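You operate a simulated robot arm through the tools that you are given. There is no shell and no other tool. Be economical: measure what you need, move in short steps, check, and stop when the job is done.

You are at the controls of a simulated robot arm. One attempt, no reset.

TASK
Put the yellow tag that says "store" from the top of the sample bench on the steel table and the yellow tag marked "VAN" on the top of the steel stand. Take the green cure card on the top of the sample bench and put it away on the side table. Put the strainer marked "75" from the clear end of the mould bench on the steel table and the strainer that says "92" on the shelf of the steel table. Take the rubbing pad on the clear end of the mould bench and put it away on the counter of the parts cabinet. Open the grey lid on the green tank. Do these in any order. Set down upright: yellow tag, strainer.

Only the result counts: the job must be done as asked and must still hold three seconds after the hand-in. Knocking over, shifting, dropping, spilling or breaking anything else fails it. A push-on lid holds only when it is set on centred and level and pressed home; a screw cap is set on level and turned clockwise until tight.

THE ROBOT
A 7-joint arm with a two-finger parallel gripper on a trunk, on a base that drives. Base frame: it is fixed to the floor where the robot stands at the start and does not move with it; the origin is under the middle of the robot, x ahead of it, y to its left, z up; the surface under the hand at the start is at about z = 82. Lengths are in cm, angles in rad, forces in N, time in s.
With the tool pointing down near the work surface it reaches from about 28 to 72 cm from the robot's upright axis, wherever it stands. Its first joint turns from -2.897 to 2.897 rad. Places, roughly: counter of the parts cabinet (38x24 cm) [-616, -634, 92]; green cure card [75, 75, 75]; grey lid on the green tank [80, -170, 100]; rubbing pad (9x6x5 cm) [80, 340, 90]; shelf of the steel table [-170, -80, 30]; side table [-740, 620, 80]; steel table [-170, -80, 80]; strainer [75, 325, 100]; top of the steel stand [-390, 20, 30]; yellow tag [50, -25, 75]. Payload 3.43 kg.
Tool frame: the origin (TCP) lies between the finger pads and is the grasp point; the fingertips stand 3.4 cm ahead of it; z points along the fingers, y is the line along which they close. Largest opening 12.8 cm; finger width 2.4, thickness 1.2; the body of the gripper, 4.8 by 13 cm, starts 9.6 cm behind the TCP.
Orientation is that of the tool frame in the base frame, as a unit quaternion [x, y, z, w]. With the fingers straight down and closing along the base's y, the tool's x points along the base's -x, its y along +y and its z along -z.

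THE INTERFACE
- The arm moves only by the tool servo_tool. Its argument "steps" is a list of rows, each a list of 3 entries, a list of its own where there are three numbers: the shift along the tool's x, y, z in cm, then the turn, a rotation vector about the tool's x, y, z in rad, then the finger opening in cm, from 0 to 12.8. In form: [[[tx, ty, tz], [wx, wy, wz], fingers], ...]. A call has 1 to 10 rows; each row shifts and turns the commanded pose from where the row before left it, along the tool's axes as they then stand. Rows are played at 5 a second. More than 5 cm and 0.15 rad between two rows, or a gripper value outside its range, and nothing of the call is played. A pose out of reach is approached as far as the arm can. The call stops where the force on the tool passes 40 N (or 10 N more than at its start, if that is more) or the arm is blocked; 0.2 s more then pass. The fingers move at their own pace (about 10.8 cm/s each) and stop on an object; they squeeze with about 42 N. The grip force told is the motor's: it shows also when the fingers shut on nothing. Time passes only in rows, and 0.2 s behind the last, so rows that do not move let the fingers close. The reply holds the time, the measured pose of the TCP, the force on the tool along the base axes, the opening and the grip force, in the units named above and with some noise, with the torque about the TCP (base axes, N m) and any sound that the robot's microphone picked up.
- Cameras (640 x 400 px; columns grow to the right, rows downward): "scene" is now at [-0.89, 12.44, 156.03]; the picture's right is [-0.19, -0.98, 0.00], its down [-0.66, 0.13, -0.74] and it looks along [0.73, -0.14, -0.67] (base axes); focal length 278 px, centre (320, 200). "wrist" rides on the gripper at [7.6, -1.1, -16] in the tool frame; the picture's right is [0.15, 0.99, 0.00], its down [-0.88, 0.13, -0.46] and it looks along [-0.45, 0.07, 0.89] (tool axes); focal length 234 px, centre (320, 200). There is no depth. A picture from a camera that has moved, and an enlarged one, comes with that camera's place and axes in the base frame and with its lens.
- camera(camera): a new picture of that camera. It takes no simulated time.
- move_column(by): slides the trunk up (or, below 0, down) by that many cm; the arm and the scene camera ride with it, the base frame stays. It gives what a move gives, with no picture.
- drive_base(legs): drives the robot by 1 to 6 legs, each [ahead, left, turn to the left] in cm, cm and rad, along the robot's own axes; the way and the turn of a leg run together, so that a leg with both is an arc; at most 150 cm and 3.142 rad a leg. The arm and the cameras ride along, it lands a little off, and it stops where it bumps. It gives what a move gives.
- turn_head(pan, tilt): turns the head with the scene camera to pan (to the left, within 1.501 rad either way) and tilt (down, from -0.506 to 1.204), counted from straight ahead of the robot. It gives what a move gives.
- close_up(camera, box): a new picture of the part [left, top, right, bottom] of that camera's present view, enlarged. It takes no simulated time.
- close_job(): hands the job in; it is judged then, once.

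Go step by step. Nothing tells you exact positions but the pictures and the camera data: compare them with the known pose of the tool, close in by small moves and look again before you grip or let go. The budget is 196 turns and 174 pictures, counting those below and the enlarged ones. Unless the task says otherwise, let go and move clear before handing in, and close with one line.

The tools are called after "Emit:" by a JSON object that holds its "api" and its "payload". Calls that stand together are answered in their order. servo_tool: Moves the arm, as the interface text tells. Its arguments: {"type":"object","properties":{"steps":{"type":"array"}},"required":["steps"]} The other tools are called the same way: move_column (by) slides the trunk up or down; drive_base (legs) drives the base; turn_head (pan, tilt) turns the head that bears the scene camera; camera (camera) takes a picture; close_up (camera, box) takes an enlarged picture of a part of a camera's view; close_job () hands the job in.

At the start:

```text
t: 0.0
tcp_pos: [40.26, -10.8, 108.95]
orientation: [0.0, 1.0, 0.0, 0.0]
wrist_force: [-0.8, 0.2, 1.5]
moment: [0.01, 0.01, 0.01]
width: 12.8
gripper_force: 0.1
trunk travel left (down, up): [-27.5, 4.9]
robot x, y, heading: [-0.05, -0.35, 0.003]
head pan, tilt: [-0.19, 0.733]
```

scene: 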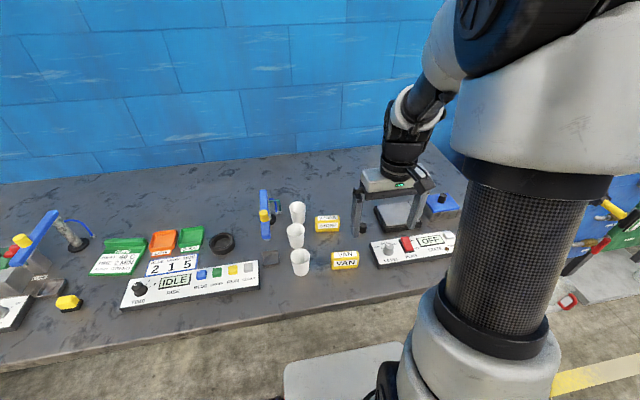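
wrist: 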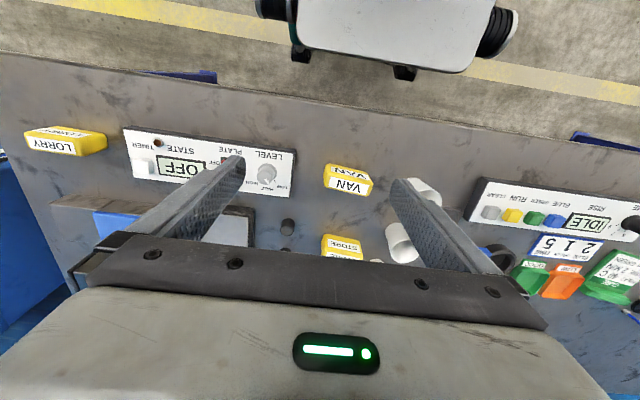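

I see the bench with three yellow tags, cards and cups ahead. I'll look closer at the tags and the cards.

Emit:
{"api": "close_up", "payload": {"camera": "scene", "box": [60, 180, 300, 330]}}

Emit:
{"api": "close_up", "payload": {"camera": "scene", "box": [240, 170, 480, 320]}}

```text
2.67 times, centred on (180, 255) of scene
camera zoom: at [-0.89, 12.44, 156.03], right [-0.19, -0.98, 0.0], down [-0.66, 0.13, -0.74], along [0.73, -0.14, -0.67], focal length 740 px, centre (693, 53)
```

zoom: 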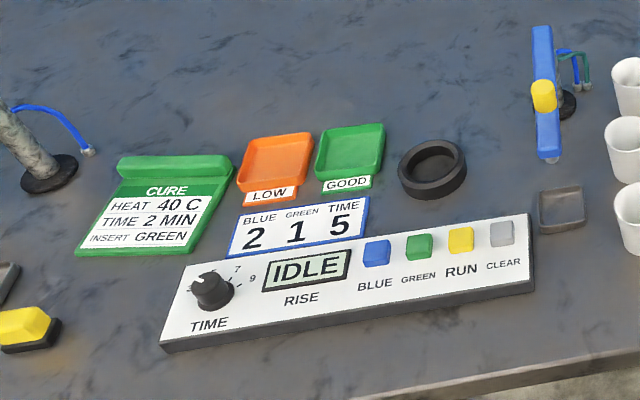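

```text
2.67 times, centred on (360, 245) of scene
camera zoom: at [-0.89, 12.44, 156.03], right [-0.19, -0.98, 0.0], down [-0.66, 0.13, -0.74], along [0.73, -0.14, -0.67], focal length 740 px, centre (213, 80)
```

zoom: 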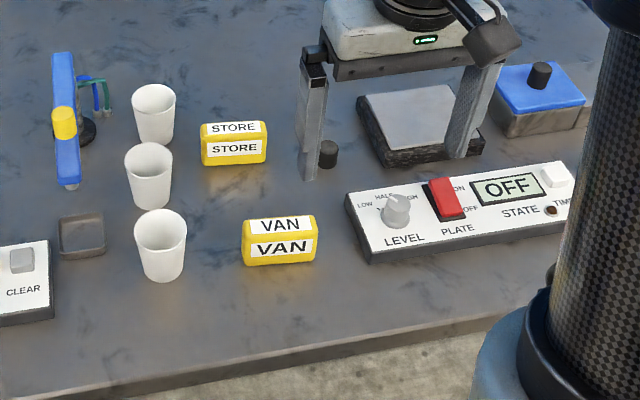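

VAN tag is at about [48.5, -4.7], STORE tag at about [65, -3], with bench top z≈82. I'll look at them from the wrist for shape, and look around for the other places.

Emit:
{"api": "close_up", "payload": {"camera": "wrist", "box": [290, 140, 410, 270]}}

Emit:
{"api": "turn_head", "payload": {"pan": -1.2, "tilt": 0.35}}

Emit:
{"api": "camera", "payload": {"camera": "scene"}}

Emit:
{"api": "turn_head", "payload": {"pan": 1.3, "tilt": 0.3}}

Emit:
{"api": "camera", "payload": {"camera": "scene"}}

```text
3.08 times, centred on (350, 205) of wrist
camera zoom: at [32.73, -11.84, 124.86], right [-0.15, 0.99, 0.0], down [0.88, 0.13, 0.46], along [0.45, 0.07, -0.89], focal length 720 px, centre (228, 185)
```

zoom: 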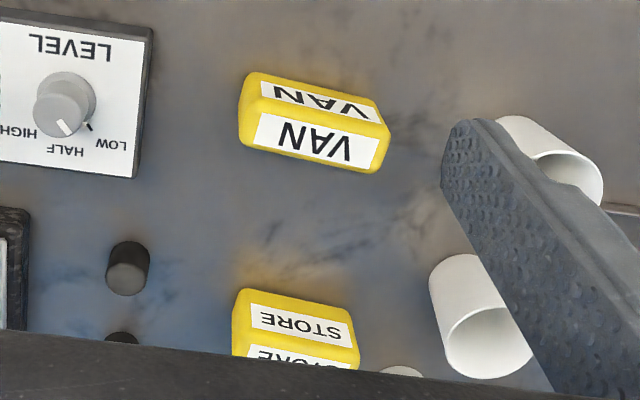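

```text
t: 1.3
tcp_pos: [40.25, -10.87, 108.87]
orientation: [0.0, 1.0, 0.0, 0.0]
wrist_force: [-0.7, -0.2, 0.5]
moment: [0.0, -0.01, 0.02]
width: 12.82
gripper_force: 0.0
trunk travel left (down, up): [-27.5, 4.9]
robot x, y, heading: [-0.14, 0.09, 0.003]
head pan, tilt: [-1.201, 0.351]
```

```text
168 pictures are left
camera scene: at [-5.73, 5.34, 159.44], right [-0.93, -0.36, 0.0], down [-0.12, 0.32, -0.94], along [0.34, -0.88, -0.34], focal length 278 px, centre (320, 200)
```

scene: 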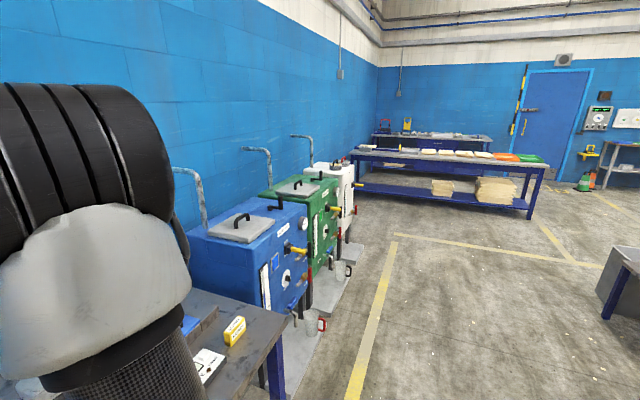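

```text
t: 3.5
tcp_pos: [40.34, -10.93, 108.8]
orientation: [0.0, 1.0, 0.0, 0.0]
wrist_force: [0.5, 0.2, 0.3]
moment: [0.01, 0.03, 0.01]
width: 12.79
gripper_force: 0.1
trunk travel left (down, up): [-27.5, 4.9]
robot x, y, heading: [0.14, 0.37, -0.003]
head pan, tilt: [1.3, 0.3]
```

```text
167 pictures are left
camera scene: at [-6.6, 23.02, 159.92], right [0.96, -0.27, 0.0], down [-0.08, -0.28, -0.96], along [0.26, 0.92, -0.3], focal length 278 px, centre (320, 200)
```

scene: 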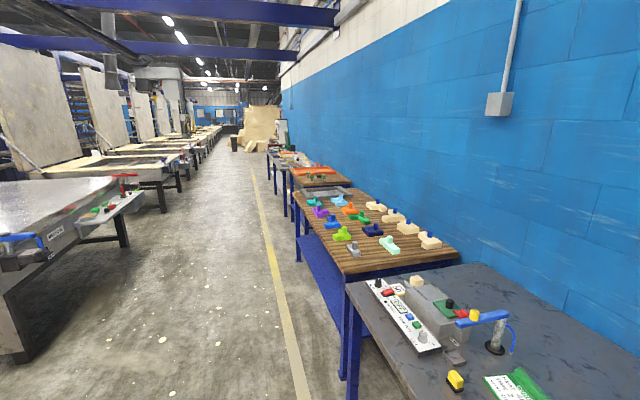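

I'll move the gripper above the VAN tag first and check from the wrist.

Emit:
{"api": "servo_tool", "payload": {"steps": [[[-3, 2.1, 0], [0, 0, 0.045], 12.8], [[-3, 2.1, 0], [0, 0, 0.045], 12.8], [[-2.6, 2.1, 0], [0, 0, 0], 12.8], [[0, 0, 5], [0, 0, 0], 12.8], [[0, 0, 4], [0, 0, 0], 12.8], [[0, 0, 0], [0, 0, 0], 12.8]]}}

Emit:
{"api": "camera", "payload": {"camera": "wrist"}}

Emit:
{"api": "turn_head", "payload": {"pan": -0.1, "tilt": 0.9}}

Emit:
{"api": "camera", "payload": {"camera": "scene"}}

```text
t: 4.9
tcp_pos: [49.16, -4.9, 99.92]
orientation: [0.046, 0.999, 0.0, 0.0]
wrist_force: [-0.1, -0.8, 0.6]
moment: [-0.01, 0.0, 0.03]
width: 12.81
gripper_force: 0.1
trunk travel left (down, up): [-27.5, 4.9]
robot x, y, heading: [-0.01, 0.21, 0.001]
head pan, tilt: [1.3, 0.3]
```

```text
166 pictures are left
camera wrist: at [41.58, -5.31, 115.91], right [-0.06, 1.0, 0.0], down [0.89, 0.05, 0.46], along [0.46, 0.03, -0.89], focal length 234 px, centre (320, 200)
```

wrist: 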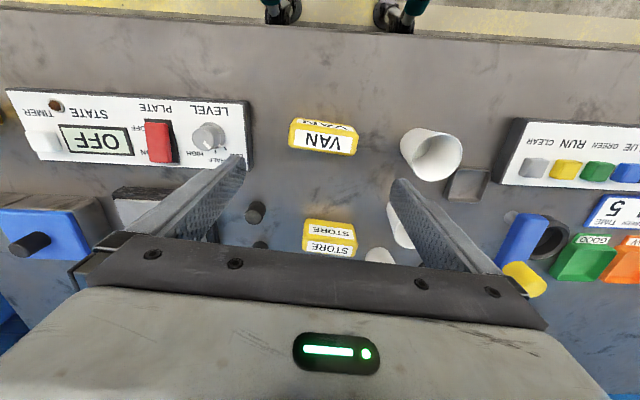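

```text
t: 6.5
tcp_pos: [49.08, -5.14, 100.01]
orientation: [0.046, 0.999, -0.001, 0.0]
wrist_force: [0.8, 0.1, -0.1]
moment: [0.0, -0.02, 0.01]
width: 12.81
gripper_force: 0.1
trunk travel left (down, up): [-27.5, 4.9]
robot x, y, heading: [0.23, 0.03, 0.003]
head pan, tilt: [-0.099, 0.901]
```

```text
165 pictures are left
camera scene: at [-1.59, 13.28, 154.69], right [-0.1, -1.0, 0.0], down [-0.78, 0.08, -0.62], along [0.62, -0.06, -0.78], focal length 278 px, centre (320, 200)
```

scene: 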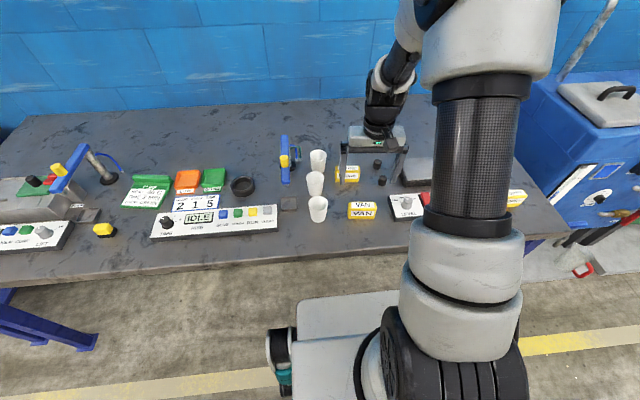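

VAN tag sits at about [48.6, -4.7]. I descend over its ends.

Emit:
{"api": "servo_tool", "payload": {"steps": [[[0.5, 0.3, 4.5], [0, 0, 0], 12.8], [[0, 0, 4.5], [0, 0, 0], 12.8], [[0, 0, 3], [0, 0, 0], 12.8], [[0, 0, 1.6], [0, 0, 0], 12.8], [[0, 0, 0], [0, 0, 0], 12.8]]}}

Emit:
{"api": "camera", "payload": {"camera": "wrist"}}

Emit:
{"api": "close_up", "payload": {"camera": "scene", "box": [290, 130, 450, 230]}}

```text
t: 7.7
tcp_pos: [48.75, -4.5, 86.35]
orientation: [0.045, 0.999, 0.0, 0.001]
wrist_force: [0.4, 0.4, 1.1]
moment: [0.01, -0.03, -0.02]
width: 12.81
gripper_force: 0.1
trunk travel left (down, up): [-27.5, 4.9]
robot x, y, heading: [0.08, 0.24, 0.002]
head pan, tilt: [-0.099, 0.901]
```

```text
164 pictures are left
camera wrist: at [41.11, -4.88, 102.26], right [-0.06, 1.0, 0.0], down [0.89, 0.05, 0.46], along [0.46, 0.03, -0.89], focal length 234 px, centre (320, 200)
```

wrist: 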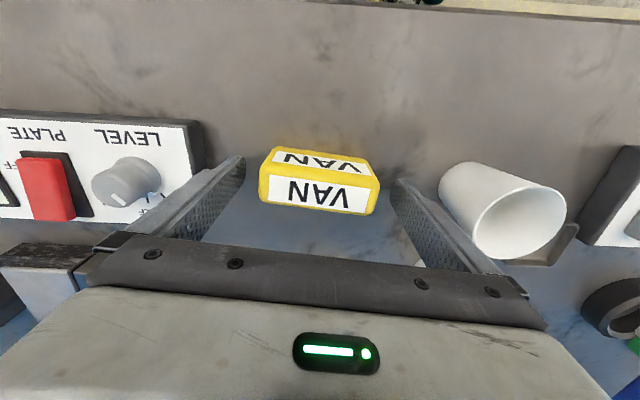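

```text
4.00 times, centred on (370, 180) of scene
camera zoom: at [-1.58, 13.27, 154.69], right [-0.1, -1.0, 0.0], down [-0.78, 0.08, -0.62], along [0.62, -0.06, -0.78], focal length 1110 px, centre (120, 280)
```

zoom: 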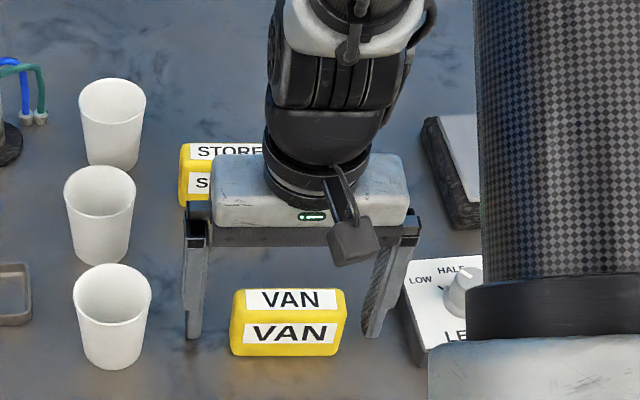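

The tag is centred and aligned between the pads. Close and lift.

Emit:
{"api": "servo_tool", "payload": {"steps": [[[0, 0, 0], [0, 0, 0], 6], [[0, 0, 0], [0, 0, 0], 6], [[0, 0, 0], [0, 0, 0], 6], [[0, 0, 0], [0, 0, 0], 6], [[0, 0, -2], [0, 0, 0], 6], [[0, 0, -4], [0, 0, 0], 6], [[0, 0, -5], [0, 0, 0], 6], [[0, 0, -5], [0, 0, 0], 6], [[0, 0, -5], [0, 0, 0], 6]]}}

Emit:
{"api": "camera", "payload": {"camera": "wrist"}}

```text
t: 9.7
tcp_pos: [48.44, -4.46, 107.48]
orientation: [0.045, 0.999, 0.0, 0.0]
wrist_force: [0.5, -0.4, -0.3]
moment: [0.03, -0.01, 0.01]
width: 6.0
gripper_force: 0.0
trunk travel left (down, up): [-27.5, 4.9]
robot x, y, heading: [0.31, -0.0, -0.0]
head pan, tilt: [-0.099, 0.901]
```

```text
162 pictures are left
camera wrist: at [40.95, -4.84, 123.44], right [-0.06, 1.0, 0.0], down [0.89, 0.05, 0.46], along [0.45, 0.03, -0.89], focal length 234 px, centre (320, 200)
```

wrist: 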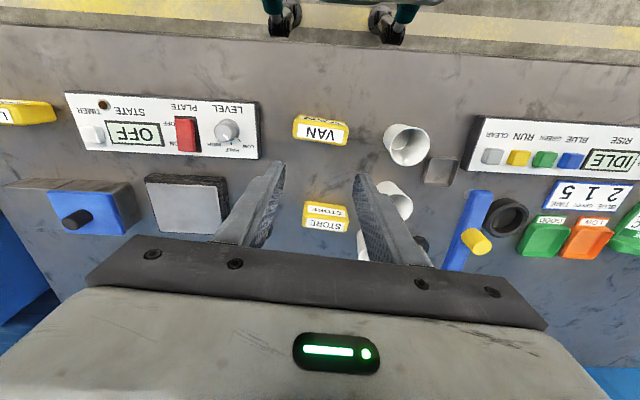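

The fingers went to 6 cm with no force: the tag was not held. I look closely to see whether it moved and what its size is.

Emit:
{"api": "close_up", "payload": {"camera": "wrist", "box": [270, 90, 370, 160]}}

Emit:
{"api": "close_up", "payload": {"camera": "scene", "box": [290, 130, 450, 230]}}

```text
5.71 times, centred on (320, 125) of wrist
camera zoom: at [40.95, -4.84, 123.44], right [-0.06, 1.0, 0.0], down [0.89, 0.05, 0.46], along [0.45, 0.03, -0.89], focal length 1338 px, centre (320, 629)
```

zoom: 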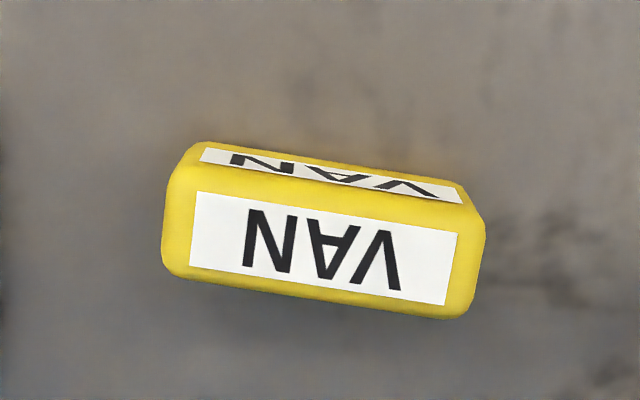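

```text
4.00 times, centred on (370, 180) of scene
camera zoom: at [-1.61, 13.27, 154.68], right [-0.1, -1.0, 0.0], down [-0.78, 0.08, -0.62], along [0.62, -0.06, -0.78], focal length 1110 px, centre (120, 280)
```

zoom: 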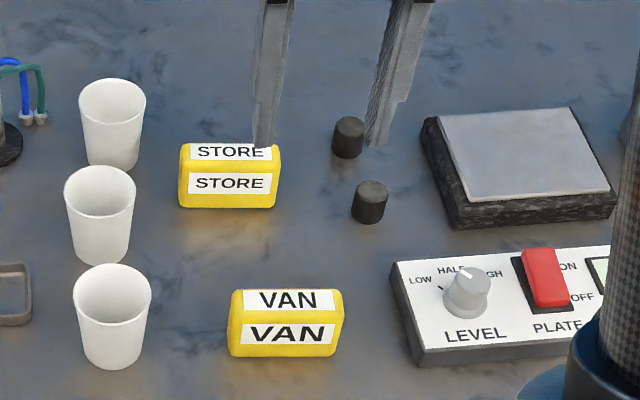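

The tag barely moved. I'll redo the grasp, closing fully and reading the grip before lifting.

Emit:
{"api": "servo_tool", "payload": {"steps": [[[0, 0, 0], [0, 0, 0.02], 12.8], [[0.3, 0.1, 5], [0, 0, 0], 12.8], [[0, 0, 5], [0, 0, 0], 12.8], [[0, 0, 5], [0, 0, 0], 12.8], [[0, 0, 4], [0, 0, 0], 12.8], [[0, 0, 2.3], [0, 0, 0], 12.8], [[0, 0, 0], [0, 0, 0], 0], [[0, 0, 0], [0, 0, 0], 0], [[0, 0, 0], [0, 0, 0], 0], [[0, 0, 0], [0, 0, 0], 0]]}}

Emit:
{"api": "camera", "payload": {"camera": "wrist"}}

Emit:
{"api": "close_up", "payload": {"camera": "scene", "box": [290, 130, 450, 230]}}

```text
t: 11.9
tcp_pos: [48.11, -4.44, 85.72]
orientation: [0.056, 0.998, 0.0, 0.0]
wrist_force: [0.6, 0.5, 0.6]
moment: [0.01, -0.03, 0.0]
width: 8.43
gripper_force: 41.9
trunk travel left (down, up): [-27.5, 4.9]
robot x, y, heading: [-0.31, -0.02, 0.001]
head pan, tilt: [-0.099, 0.901]
```

```text
159 pictures are left
camera wrist: at [40.63, -4.51, 101.84], right [-0.04, 1.0, 0.0], down [0.89, 0.03, 0.46], along [0.46, 0.02, -0.89], focal length 234 px, centre (320, 200)
```

wrist: 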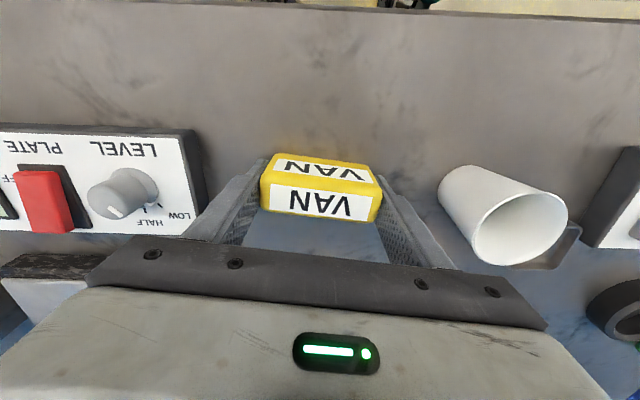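

```text
4.00 times, centred on (370, 180) of scene
camera zoom: at [-1.58, 13.27, 154.69], right [-0.1, -1.0, 0.0], down [-0.78, 0.08, -0.62], along [0.62, -0.06, -0.78], focal length 1110 px, centre (120, 280)
```

zoom: 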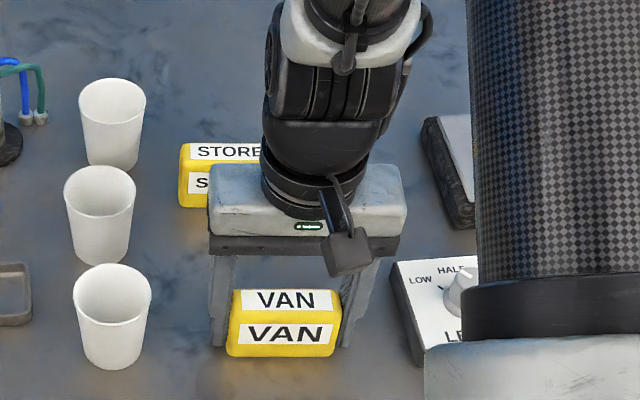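

Now gripped: width 8.43, 42 N. Lift gently.

Emit:
{"api": "servo_tool", "payload": {"steps": [[[0, 0, -0.5], [0, 0, 0], 0], [[0, 0, -1], [0, 0, 0], 0], [[0, 0, -2], [0, 0, 0], 0], [[0, 0, 0], [0, 0, 0], 0]]}}

Emit:
{"api": "camera", "payload": {"camera": "wrist"}}

```text
t: 12.9
tcp_pos: [48.28, -4.42, 89.43]
orientation: [0.055, 0.998, 0.0, -0.001]
wrist_force: [-0.6, -0.4, -0.2]
moment: [-0.01, -0.02, -0.01]
width: 8.45
gripper_force: 42.2
trunk travel left (down, up): [-27.5, 4.9]
robot x, y, heading: [0.13, -0.15, 0.001]
head pan, tilt: [-0.099, 0.901]
```

```text
157 pictures are left
camera wrist: at [40.7, -4.6, 105.4], right [-0.04, 1.0, 0.0], down [0.89, 0.03, 0.46], along [0.46, 0.02, -0.89], focal length 234 px, centre (320, 200)
```

wrist: 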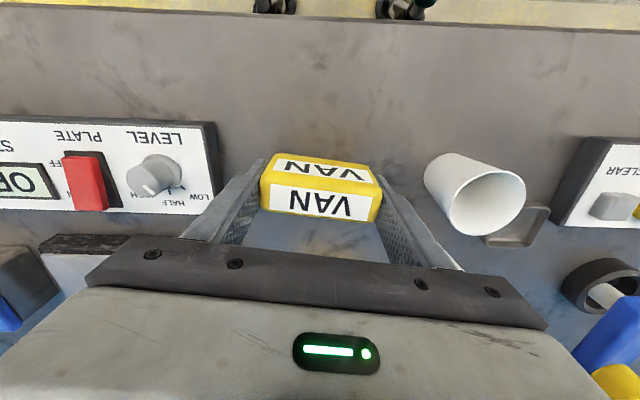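

The tag is held. I lift it high, back off the bench a little and look behind for the stand.

Emit:
{"api": "servo_tool", "payload": {"steps": [[[0, 0, -5], [0, 0, 0], 0], [[0, 0, -5], [0, 0, 0], 0], [[0, 0, -5], [0, 0, 0], 0], [[0, 0, -5], [0, 0, 0], 0], [[2, 0, -2], [0, 0, 0], 0], [[4, 0, 0], [0, 0, 0], 0], [[0, 0, 0], [0, 0, 0], 0]]}}

Emit:
{"api": "drive_base", "payload": {"legs": [[-35, 0, 0], [0, 0, 1.571]]}}

Emit:
{"api": "turn_head", "payload": {"pan": 0.9, "tilt": 0.4}}

Emit:
{"api": "camera", "payload": {"camera": "scene"}}

Emit:
{"api": "turn_head", "payload": {"pan": 1.5, "tilt": 0.5}}

Emit:
{"api": "camera", "payload": {"camera": "scene"}}

```text
t: 14.5
tcp_pos: [42.22, -3.84, 111.41]
orientation: [0.055, 0.998, 0.0, 0.0]
wrist_force: [-0.2, -0.2, -0.1]
moment: [0.02, 0.02, 0.01]
width: 8.44
gripper_force: 41.8
trunk travel left (down, up): [-27.5, 4.9]
robot x, y, heading: [0.22, 0.55, -0.003]
head pan, tilt: [-0.099, 0.901]
```

```text
t: 20.7
tcp_pos: [-30.79, 42.33, 111.33]
orientation: [-0.666, 0.746, -0.001, 0.0]
wrist_force: [-0.6, 0.1, -0.5]
moment: [0.01, 0.02, 0.01]
width: 8.43
gripper_force: 41.8
trunk travel left (down, up): [-27.5, 4.9]
robot x, y, heading: [-34.85, 0.01, 1.567]
head pan, tilt: [-0.099, 0.901]
```

```text
t: 21.9
tcp_pos: [-30.88, 42.15, 111.34]
orientation: [-0.666, 0.746, 0.0, 0.0]
wrist_force: [-0.1, 0.3, -0.8]
moment: [0.02, 0.01, 0.02]
width: 8.43
gripper_force: 42.3
trunk travel left (down, up): [-27.5, 4.9]
robot x, y, heading: [-34.94, -0.13, 1.57]
head pan, tilt: [0.901, 0.4]
```

```text
156 pictures are left
camera scene: at [-56.11, -3.13, 158.99], right [0.62, 0.78, 0.0], down [0.3, -0.24, -0.92], along [-0.72, 0.57, -0.39], focal length 278 px, centre (320, 200)
```

scene: 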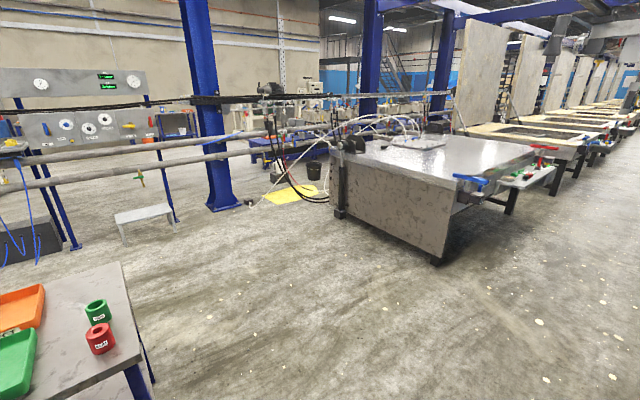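

```text
t: 22.9
tcp_pos: [-30.81, 42.27, 111.24]
orientation: [-0.666, 0.746, 0.0, 0.0]
wrist_force: [0.3, -1.0, -0.3]
moment: [0.0, -0.01, -0.02]
width: 8.43
gripper_force: 41.5
trunk travel left (down, up): [-27.5, 4.9]
robot x, y, heading: [-34.71, 0.05, 1.568]
head pan, tilt: [1.499, 0.499]
```

```text
155 pictures are left
camera scene: at [-57.95, -8.23, 158.08], right [0.07, 1.0, 0.0], down [0.48, -0.04, -0.88], along [-0.88, 0.07, -0.48], focal length 278 px, centre (320, 200)
```

scene: 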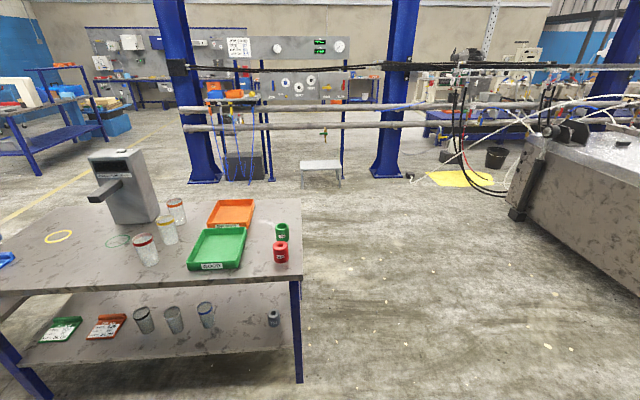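

I see the steel table behind me (x -200…-135, y -150…-17) and the low steel stand near [-385, 18], below pipes between columns. I drive around the table's end towards it.

Emit:
{"api": "drive_base", "payload": {"legs": [[0, 0, 1.571], [40, -50, 0], [130, 0, 0], [70, 20, 0]]}}

Emit:
{"api": "turn_head", "payload": {"pan": 0.0, "tilt": 0.6}}

Emit:
{"api": "camera", "payload": {"camera": "scene"}}

```text
t: 41.9
tcp_pos: [-316.07, 38.21, 111.31]
orientation: [0.998, -0.063, 0.0, 0.0]
wrist_force: [0.6, 0.3, 0.0]
moment: [-0.01, -0.03, 0.05]
width: 8.41
gripper_force: 42.1
trunk travel left (down, up): [-27.5, 4.9]
robot x, y, heading: [-273.84, 33.62, 3.124]
head pan, tilt: [1.499, 0.499]
```

```text
t: 43.5
tcp_pos: [-316.13, 38.17, 111.48]
orientation: [0.998, -0.063, 0.0, 0.0]
wrist_force: [-0.2, -0.8, -0.3]
moment: [0.01, -0.02, -0.01]
width: 8.44
gripper_force: 41.8
trunk travel left (down, up): [-27.5, 4.9]
robot x, y, heading: [-274.11, 34.13, 3.122]
head pan, tilt: [0.0, 0.6]
```

```text
154 pictures are left
camera scene: at [-274.17, 19.77, 157.17], right [0.01, 1.0, 0.0], down [0.56, -0.01, -0.83], along [-0.82, 0.01, -0.56], focal length 278 px, centre (320, 200)
```

scene: 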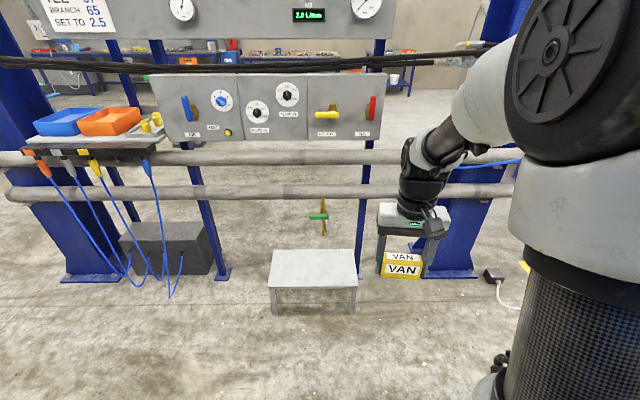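

The stand top spans about x -403…-374, y -7…44, with a bar behind it. I lower the trunk, and look down at my own base front to judge clearance.

Emit:
{"api": "move_column", "payload": {"by": -20}}

Emit:
{"api": "turn_head", "payload": {"pan": 0.0, "tilt": 1.1}}

Emit:
{"api": "camera", "payload": {"camera": "scene"}}

Emit:
{"api": "camera", "payload": {"camera": "wrist"}}

```text
t: 45.7
tcp_pos: [-316.28, 38.2, 91.39]
orientation: [0.998, -0.063, 0.0, 0.0]
wrist_force: [0.9, 0.3, -0.8]
moment: [-0.01, 0.0, 0.03]
width: 8.4
gripper_force: 41.7
trunk travel left (down, up): [-7.5, 24.9]
robot x, y, heading: [-273.77, 33.58, 3.131]
head pan, tilt: [0.0, 0.6]
```

```text
t: 46.6
tcp_pos: [-316.17, 38.1, 91.23]
orientation: [0.998, -0.063, 0.001, 0.0]
wrist_force: [0.5, 0.2, -0.8]
moment: [-0.01, 0.02, 0.01]
width: 8.44
gripper_force: 41.9
trunk travel left (down, up): [-7.5, 24.9]
robot x, y, heading: [-274.25, 33.89, 3.124]
head pan, tilt: [0.0, 1.1]
```

```text
153 pictures are left
camera scene: at [-271.65, 19.74, 133.31], right [0.01, 1.0, 0.0], down [0.89, -0.01, -0.45], along [-0.45, 0.01, -0.89], focal length 278 px, centre (320, 200)
```

scene: 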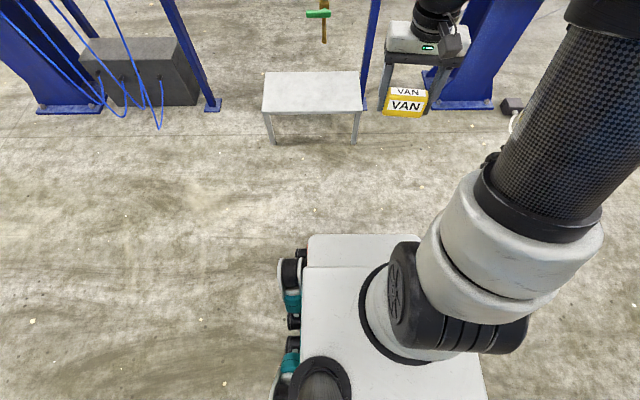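

```text
152 pictures are left
camera wrist: at [-308.48, 38.49, 107.36], right [0.02, -1.0, 0.0], down [-0.89, -0.02, 0.46], along [-0.46, -0.01, -0.89], focal length 234 px, centre (320, 200)
```

wrist: 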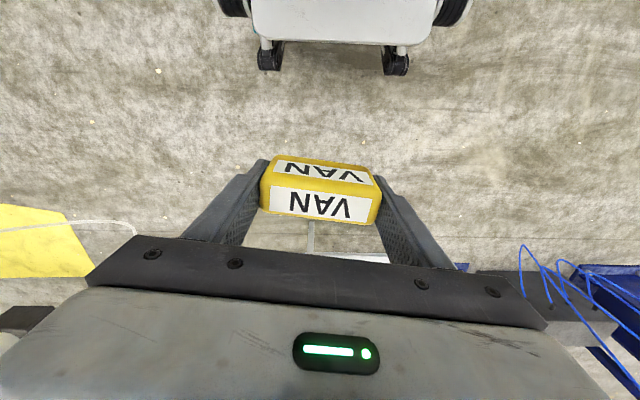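

Base front is ~28 cm ahead of the axis. I drive up to the stand so it is ~52 cm in front of the axis.

Emit:
{"api": "drive_base", "payload": {"legs": [[30, 12, 0], [23, 0, 0]]}}

Emit:
{"api": "turn_head", "payload": {"pan": 0.0, "tilt": 0.9}}

Emit:
{"api": "camera", "payload": {"camera": "scene"}}

Emit:
{"api": "camera", "payload": {"camera": "wrist"}}

```text
t: 50.1
tcp_pos: [-369.78, 27.09, 91.47]
orientation: [0.998, -0.063, -0.001, 0.0]
wrist_force: [0.0, -0.1, -0.6]
moment: [-0.01, 0.0, 0.01]
width: 8.42
gripper_force: 42.5
trunk travel left (down, up): [-7.5, 24.9]
robot x, y, heading: [-327.69, 22.76, 3.132]
head pan, tilt: [0.0, 1.1]
```

```text
t: 50.8
tcp_pos: [-369.81, 27.04, 91.39]
orientation: [0.998, -0.063, 0.0, 0.0]
wrist_force: [1.6, 0.0, -1.2]
moment: [0.03, -0.01, -0.03]
width: 8.4
gripper_force: 41.6
trunk travel left (down, up): [-7.5, 24.9]
robot x, y, heading: [-327.87, 22.66, 3.129]
head pan, tilt: [0.0, 0.901]
```

```text
151 pictures are left
camera scene: at [-326.47, 8.63, 134.69], right [0.01, 1.0, 0.0], down [0.78, -0.01, -0.62], along [-0.62, 0.01, -0.78], focal length 278 px, centre (320, 200)
```

scene: 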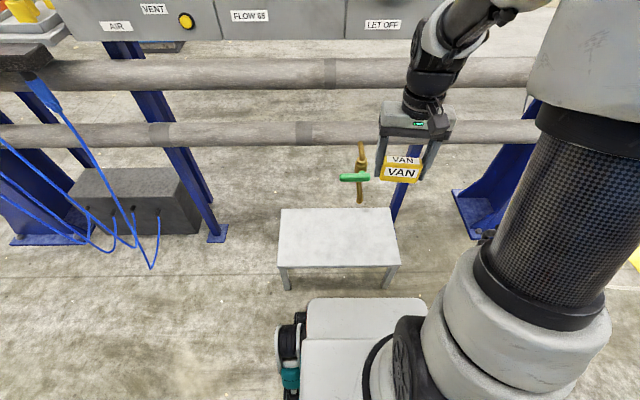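

```text
150 pictures are left
camera wrist: at [-362.07, 27.35, 107.37], right [0.02, -1.0, 0.0], down [-0.89, -0.02, 0.46], along [-0.46, -0.01, -0.89], focal length 234 px, centre (320, 200)
```

wrist: 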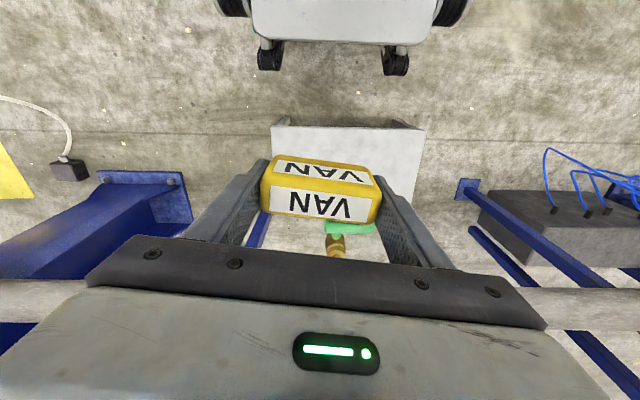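

Stand confirmed: top z≈30, x -404…-375, y -8…42; bar at x≈-405. I shift over it and come down in stages.

Emit:
{"api": "servo_tool", "payload": {"steps": [[[-4.5, 2, 0], [0, 0, 0], 0], [[-4.5, 2, 0], [0, 0, 0], 0], [[-4.5, 2, 0], [0, 0, 0], 0], [[0, 0, 5], [0, 0, 0], 0], [[0, 0, 5], [0, 0, 0], 0], [[0, 0, 5], [0, 0, 0], 0], [[0, 0, 5], [0, 0, 0], 0], [[0, 0, 5], [0, 0, 0], 0], [[0, 0, 0], [0, 0, 0], 0]]}}

Emit:
{"api": "move_column", "payload": {"by": -7.4}}

Emit:
{"api": "camera", "payload": {"camera": "scene"}}

```text
t: 52.8
tcp_pos: [-384.03, 22.64, 66.24]
orientation: [0.998, -0.062, -0.001, -0.001]
wrist_force: [-0.4, 0.3, -0.8]
moment: [-0.03, 0.0, -0.04]
width: 8.43
gripper_force: 42.2
trunk travel left (down, up): [-7.5, 24.9]
robot x, y, heading: [-327.69, 22.62, 3.125]
head pan, tilt: [0.0, 0.901]
```

```text
t: 53.4
tcp_pos: [-384.56, 22.62, 64.73]
orientation: [0.998, -0.063, -0.007, 0.0]
wrist_force: [2.3, 1.2, 12.5]
moment: [0.05, 0.06, 0.0]
width: 8.43
gripper_force: 42.7
trunk travel left (down, up): [-5.4, 27.1]
robot x, y, heading: [-327.91, 22.98, 3.128]
head pan, tilt: [0.0, 0.901]
stopped: the force on the tool passed its limit at 74 N (the readings are from after the stop); the commanded pose is now the measured one
```

```text
149 pictures are left
camera scene: at [-326.34, 8.64, 132.51], right [0.01, 1.0, 0.0], down [0.78, -0.01, -0.62], along [-0.62, 0.01, -0.78], focal length 278 px, centre (320, 200)
```

scene: 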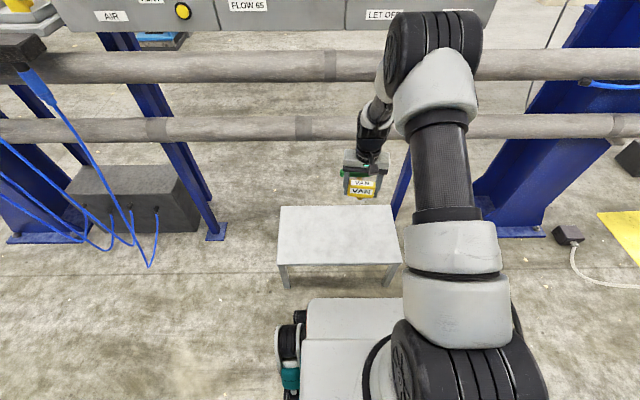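

Something touched at z≈65, likely the green-handled valve behind the stand. I raise and look.

Emit:
{"api": "servo_tool", "payload": {"steps": [[[0, 0, -3], [0, 0, 0], 0], [[2, 0, -3], [0, 0, 0], 0], [[4, 0, 0], [0, 0, 0], 0], [[0, 0, 0], [0, 0, 0], 0]]}}

Emit:
{"api": "camera", "payload": {"camera": "wrist"}}

Emit:
{"api": "close_up", "payload": {"camera": "scene", "box": [260, 90, 460, 220]}}

```text
t: 54.4
tcp_pos: [-378.32, 21.91, 70.55]
orientation: [0.998, -0.063, -0.006, 0.0]
wrist_force: [-0.2, 0.3, 0.0]
moment: [0.03, 0.02, -0.04]
width: 8.42
gripper_force: 41.2
trunk travel left (down, up): [-5.4, 27.1]
robot x, y, heading: [-327.4, 22.79, 3.129]
head pan, tilt: [0.0, 0.901]
```

```text
148 pictures are left
camera wrist: at [-370.51, 22.26, 86.37], right [0.02, -1.0, 0.0], down [-0.88, -0.02, 0.47], along [-0.47, -0.01, -0.88], focal length 234 px, centre (320, 200)
```

wrist: 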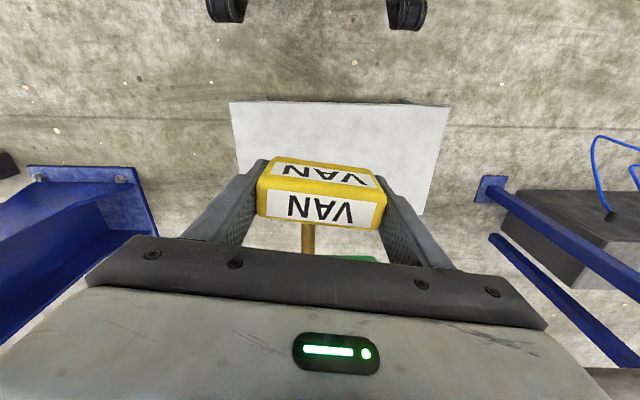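

```text
3.08 times, centred on (360, 155) of scene
camera zoom: at [-326.44, 8.63, 132.55], right [0.01, 1.0, 0.0], down [0.78, -0.01, -0.62], along [-0.62, 0.01, -0.78], focal length 854 px, centre (197, 338)
```

zoom: 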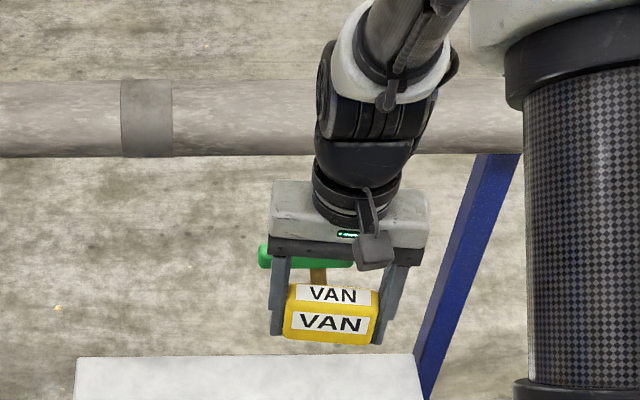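

The tag met the valve's brass stem at y≈24 (valve looks unmoved). I'll retract, shift the robot 18 cm to the left and set the tag down at y≈4 instead.

Emit:
{"api": "servo_tool", "payload": {"steps": [[[4, 0, 0], [0, 0, 0], 0], [[4, 0, 0], [0, 0, 0], 0], [[0, 0, 0], [0, 0, 0], 0]]}}

Emit:
{"api": "drive_base", "payload": {"legs": [[0, 18, 0]]}}

Emit:
{"api": "camera", "payload": {"camera": "wrist"}}

Emit:
{"api": "camera", "payload": {"camera": "scene"}}

```text
t: 55.2
tcp_pos: [-370.33, 20.89, 70.49]
orientation: [0.998, -0.063, -0.007, 0.001]
wrist_force: [0.1, -0.6, -0.4]
moment: [0.01, 0.0, -0.03]
width: 8.45
gripper_force: 42.1
trunk travel left (down, up): [-5.4, 27.1]
robot x, y, heading: [-327.34, 22.88, 3.127]
head pan, tilt: [0.0, 0.901]
```

```text
t: 57.6
tcp_pos: [-370.68, 2.64, 70.47]
orientation: [0.998, -0.061, -0.006, 0.001]
wrist_force: [-0.5, 0.0, -0.9]
moment: [-0.02, 0.0, -0.01]
width: 8.4
gripper_force: 42.1
trunk travel left (down, up): [-5.4, 27.1]
robot x, y, heading: [-327.77, 4.49, 3.13]
head pan, tilt: [0.0, 0.901]
```

```text
146 pictures are left
camera wrist: at [-362.8, 2.98, 86.36], right [0.03, -1.0, 0.0], down [-0.88, -0.02, 0.47], along [-0.47, -0.01, -0.88], focal length 234 px, centre (320, 200)
```

wrist: 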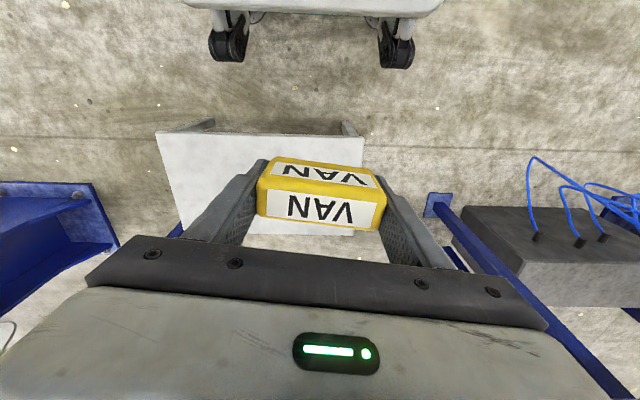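

```text
145 pictures are left
camera scene: at [-326.6, -9.5, 132.55], right [0.01, 1.0, 0.0], down [0.78, -0.01, -0.62], along [-0.62, 0.01, -0.78], focal length 278 px, centre (320, 200)
```

scene: 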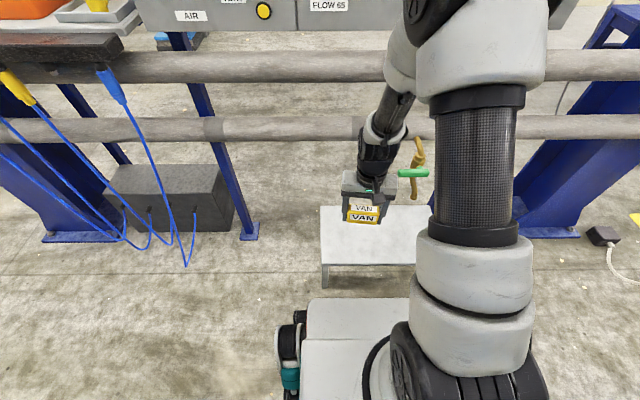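

Clear of the valve now. I move over the stand and descend to just above it.

Emit:
{"api": "servo_tool", "payload": {"steps": [[[-4.2, 0, 0], [0, 0, 0], 0], [[-4.2, 0, 0], [0, 0, 0], 0], [[-4.2, 0, 0], [0, 0, 0], 0], [[0, 0, 5], [0, 0, 0], 0], [[0, 0, 5], [0, 0, 0], 0], [[0, 0, 5], [0, 0, 0], 0], [[0, 0, 5], [0, 0, 0], 0], [[0, 0, 5], [0, 0, 0], 0], [[0, 0, 4], [0, 0, 0], 0], [[0, 0, 0], [0, 0, 0], 0]]}}

Emit:
{"api": "camera", "payload": {"camera": "wrist"}}

Emit:
{"api": "close_up", "payload": {"camera": "scene", "box": [280, 120, 480, 300]}}

```text
t: 59.8
tcp_pos: [-383.73, 3.94, 41.55]
orientation: [0.998, -0.061, -0.007, 0.0]
wrist_force: [0.5, -0.4, -0.1]
moment: [0.01, 0.02, 0.03]
width: 8.41
gripper_force: 42.0
trunk travel left (down, up): [-5.4, 27.1]
robot x, y, heading: [-327.64, 4.52, 3.129]
head pan, tilt: [0.0, 0.901]
```

```text
144 pictures are left
camera wrist: at [-375.78, 4.38, 57.45], right [0.03, -1.0, 0.0], down [-0.88, -0.02, 0.47], along [-0.47, -0.01, -0.88], focal length 234 px, centre (320, 200)
```

wrist: 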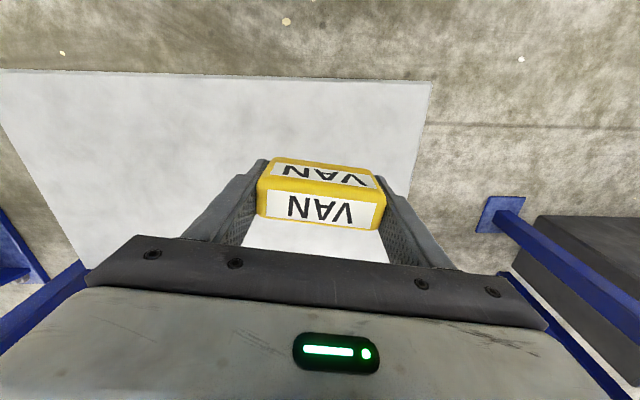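

```text
2.22 times, centred on (380, 210) of scene
camera zoom: at [-326.6, -9.51, 132.55], right [0.01, 1.0, 0.0], down [0.78, -0.01, -0.62], along [-0.62, 0.01, -0.78], focal length 617 px, centre (187, 178)
```

zoom: 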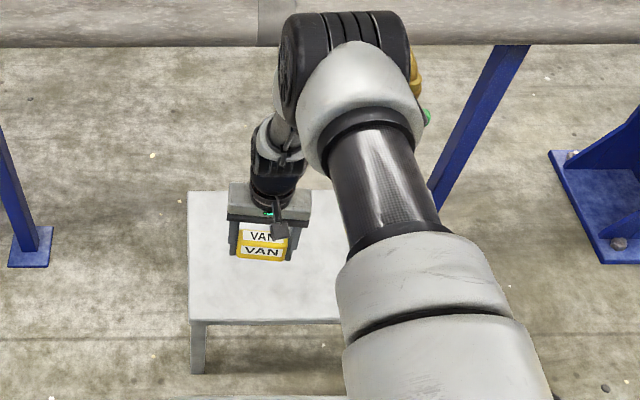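

Elbow is well short of the bar. I lower the last centimetres, slowly near contact.

Emit:
{"api": "servo_tool", "payload": {"steps": [[[0, 0, 3], [0, 0, 0], 0], [[0, 0, 2.5], [0, 0, 0], 0], [[0, 0, 0.8], [0, 0, 0], 0], [[0, 0, 0.4], [0, 0, 0], 0], [[0, 0, 0], [0, 0, 0], 0]]}}

Emit:
{"api": "camera", "payload": {"camera": "wrist"}}

```text
t: 61.0
tcp_pos: [-383.66, 4.12, 34.85]
orientation: [0.998, -0.06, -0.006, 0.001]
wrist_force: [0.5, 0.5, -1.3]
moment: [0.01, 0.01, 0.01]
width: 8.41
gripper_force: 42.5
trunk travel left (down, up): [-5.4, 27.1]
robot x, y, heading: [-327.71, 4.48, 3.13]
head pan, tilt: [0.0, 0.901]
```

```text
142 pictures are left
camera wrist: at [-375.74, 4.49, 50.82], right [0.03, -1.0, 0.0], down [-0.88, -0.02, 0.47], along [-0.47, -0.01, -0.88], focal length 234 px, centre (320, 200)
```

wrist: 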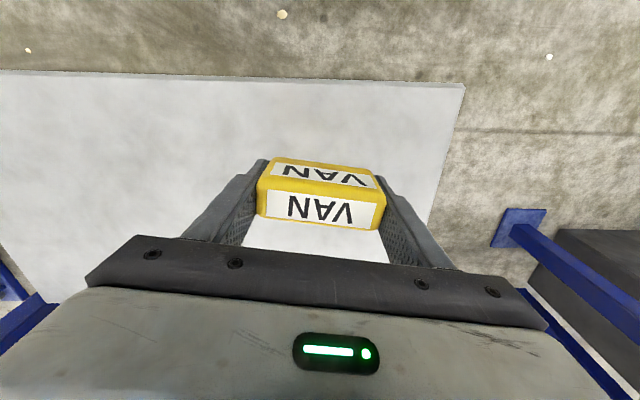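

Emit:
{"api": "servo_tool", "payload": {"steps": [[[0, 0, 0.4], [0, 0, 0], 0], [[0, 0, 0.3], [0, 0, 0], 0], [[0, 0, 0.3], [0, 0, 0], 0], [[0, 0, 0.2], [0, 0, 0], 0], [[0, 0, 0], [0, 0, 0], 0]]}}

```text
t: 62.2
tcp_pos: [-383.61, 4.03, 33.65]
orientation: [0.998, -0.06, -0.006, 0.001]
wrist_force: [-0.5, -0.3, -1.6]
moment: [-0.01, 0.0, 0.02]
width: 8.45
gripper_force: 41.6
trunk travel left (down, up): [-5.4, 27.1]
robot x, y, heading: [-327.77, 4.31, 3.128]
head pan, tilt: [0.0, 0.901]
```

Emit:
{"api": "servo_tool", "payload": {"steps": [[[0, 0, 0.2], [0, 0, 0], 0], [[0, 0, 0.2], [0, 0, 0], 0], [[0, 0, 0.2], [0, 0, 0], 0], [[0, 0, 0], [0, 0, 0], 0]]}}

Emit:
{"api": "close_up", "payload": {"camera": "scene", "box": [330, 190, 430, 250]}}

```text
t: 63.2
tcp_pos: [-383.65, 4.14, 33.16]
orientation: [0.998, -0.06, -0.007, 0.001]
wrist_force: [-0.2, 0.2, -1.3]
moment: [0.04, 0.01, 0.0]
width: 8.41
gripper_force: 42.0
trunk travel left (down, up): [-5.4, 27.1]
robot x, y, heading: [-327.68, 4.59, 3.132]
head pan, tilt: [0.0, 0.901]
```

```text
6.40 times, centred on (380, 220) of scene
camera zoom: at [-326.6, -9.51, 132.55], right [0.01, 1.0, 0.0], down [0.78, -0.01, -0.62], along [-0.62, 0.01, -0.78], focal length 1776 px, centre (-64, 72)
```

zoom: 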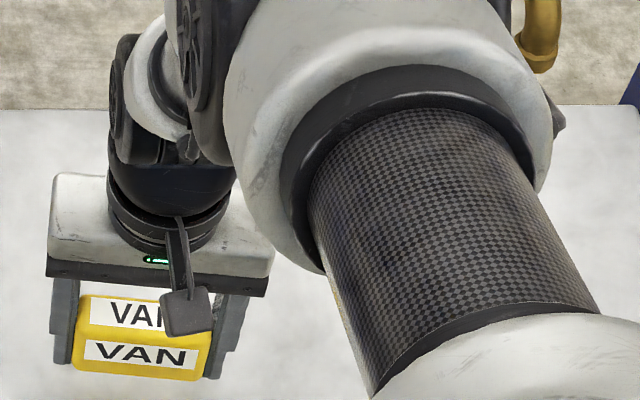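

Emit:
{"api": "servo_tool", "payload": {"steps": [[[0, 0, 0.2], [0, 0, 0], 0], [[0, 0, 0.2], [0, 0, 0], 0], [[0, 0, 0.2], [0, 0, 0], 0], [[0, 0, 0.2], [0, 0, 0], 0], [[0, 0, 0.2], [0, 0, 0], 0], [[0, 0, 0], [0, 0, 0], 0]]}}

```text
t: 64.6
tcp_pos: [-383.63, 4.31, 32.19]
orientation: [0.998, -0.06, -0.006, 0.001]
wrist_force: [0.8, -0.4, -0.9]
moment: [0.01, 0.04, 0.01]
width: 8.41
gripper_force: 41.8
trunk travel left (down, up): [-5.4, 27.1]
robot x, y, heading: [-327.82, 4.5, 3.134]
head pan, tilt: [0.0, 0.901]
```

Emit:
{"api": "servo_tool", "payload": {"steps": [[[0, 0, 0.25], [0, 0, 0], 0], [[0, 0, 0.25], [0, 0, 0], 0], [[0, 0, 0.25], [0, 0, 0], 0], [[0, 0, 0.25], [0, 0, 0], 0], [[0, 0, 0.25], [0, 0, 0], 0], [[0, 0, 0.25], [0, 0, 0], 0], [[0, 0, 0], [0, 0, 0], 0]]}}

Emit:
{"api": "camera", "payload": {"camera": "wrist"}}

```text
t: 65.7
tcp_pos: [-383.78, 4.21, 31.36]
orientation: [0.998, -0.06, -0.005, 0.0]
wrist_force: [9.7, -0.7, 26.9]
moment: [0.32, -0.7, -0.01]
width: 8.45
gripper_force: 42.6
trunk travel left (down, up): [-5.4, 27.1]
robot x, y, heading: [-327.51, 4.35, 3.131]
head pan, tilt: [0.0, 0.901]
stopped in row 5: the force on the tool passed its limit at 46 N (the readings are from after the stop); the commanded pose is now the measured one
```

```text
140 pictures are left
camera wrist: at [-375.87, 4.57, 47.33], right [0.03, -1.0, 0.0], down [-0.89, -0.02, 0.46], along [-0.46, -0.01, -0.89], focal length 234 px, centre (320, 200)
```

wrist: 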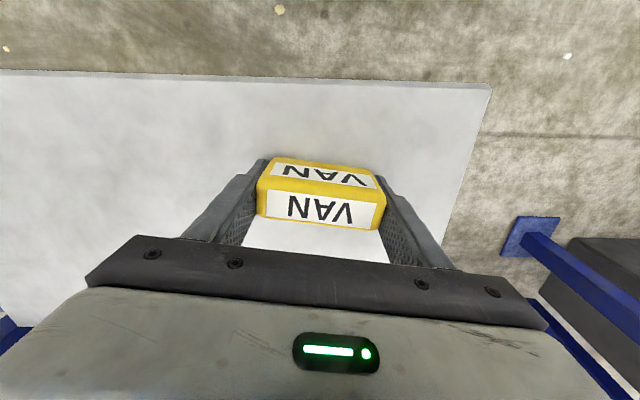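

Contact at TCP z≈31.5. I relieve slightly and release, then rise.

Emit:
{"api": "servo_tool", "payload": {"steps": [[[0, 0, -0.15], [0, 0, 0], 0], [[0, 0, 0], [0, 0, 0], 9.5], [[0, 0, 0], [0, 0, 0], 12.8], [[0, 0, 0], [0, 0, 0], 12.8], [[0, 0, -2], [0, 0, 0], 12.8], [[0, 0, -4], [0, 0, 0], 12.8], [[0, 0, -5], [0, 0, 0], 12.8], [[0, 0, -5], [0, 0, 0], 12.8], [[0, 0, 0], [0, 0, 0], 12.8]]}}

Emit:
{"api": "camera", "payload": {"camera": "wrist"}}

```text
t: 67.7
tcp_pos: [-383.6, 4.13, 47.2]
orientation: [0.998, -0.059, -0.004, 0.0]
wrist_force: [0.9, 0.1, -0.1]
moment: [0.04, -0.02, 0.02]
width: 12.81
gripper_force: 0.1
trunk travel left (down, up): [-5.4, 27.1]
robot x, y, heading: [-327.78, 4.65, 3.129]
head pan, tilt: [0.0, 0.901]
```

```text
139 pictures are left
camera wrist: at [-375.9, 4.5, 63.13], right [0.03, -1.0, 0.0], down [-0.89, -0.02, 0.46], along [-0.46, -0.01, -0.89], focal length 234 px, centre (320, 200)
```

wrist: 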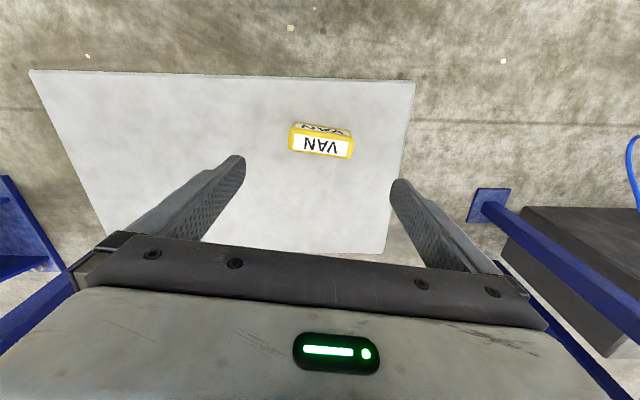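

VAN tag stands upright on the stand. I retract, raise and drive back to the sample bench for the STORE tag.

Emit:
{"api": "servo_tool", "payload": {"steps": [[[0, 0, -5], [0, 0, 0], 12.8], [[0, 0, -5], [0, 0, 0], 12.8], [[3, 0, -4], [0, 0, 0], 12.8], [[4, 0, -3], [0, 0, 0], 12.8], [[4, 0, -3], [0, 0, 0], 12.8], [[3, 0, -4], [0, 0, 0], 12.8], [[0, 0, -5], [0, 0, 0], 12.8], [[0, 0, -5], [0, 0, 0], 12.8], [[0, 0, 0], [0, 0, 0], 12.8]]}}

Emit:
{"api": "move_column", "payload": {"by": 27}}

Emit:
{"api": "camera", "payload": {"camera": "scene"}}

```text
t: 69.7
tcp_pos: [-369.24, 2.67, 81.2]
orientation: [0.998, -0.059, -0.004, 0.0]
wrist_force: [-0.3, 1.0, 0.8]
moment: [0.0, -0.01, 0.03]
width: 12.77
gripper_force: 0.0
trunk travel left (down, up): [-5.4, 27.1]
robot x, y, heading: [-327.78, 4.81, 3.13]
head pan, tilt: [0.0, 0.901]
```

```text
t: 72.4
tcp_pos: [-369.35, 2.52, 108.24]
orientation: [0.998, -0.06, -0.005, 0.0]
wrist_force: [-0.2, -1.0, 0.9]
moment: [0.0, 0.01, 0.02]
width: 12.79
gripper_force: 0.0
trunk travel left (down, up): [-32.4, 0.1]
robot x, y, heading: [-327.43, 4.79, 3.134]
head pan, tilt: [0.0, 0.901]
```

```text
138 pictures are left
camera scene: at [-326.58, -9.51, 159.54], right [0.01, 1.0, 0.0], down [0.78, -0.01, -0.62], along [-0.62, 0.01, -0.78], focal length 278 px, centre (320, 200)
```

scene: 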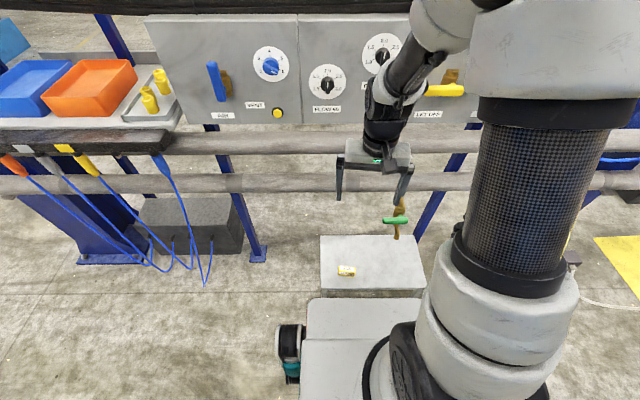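

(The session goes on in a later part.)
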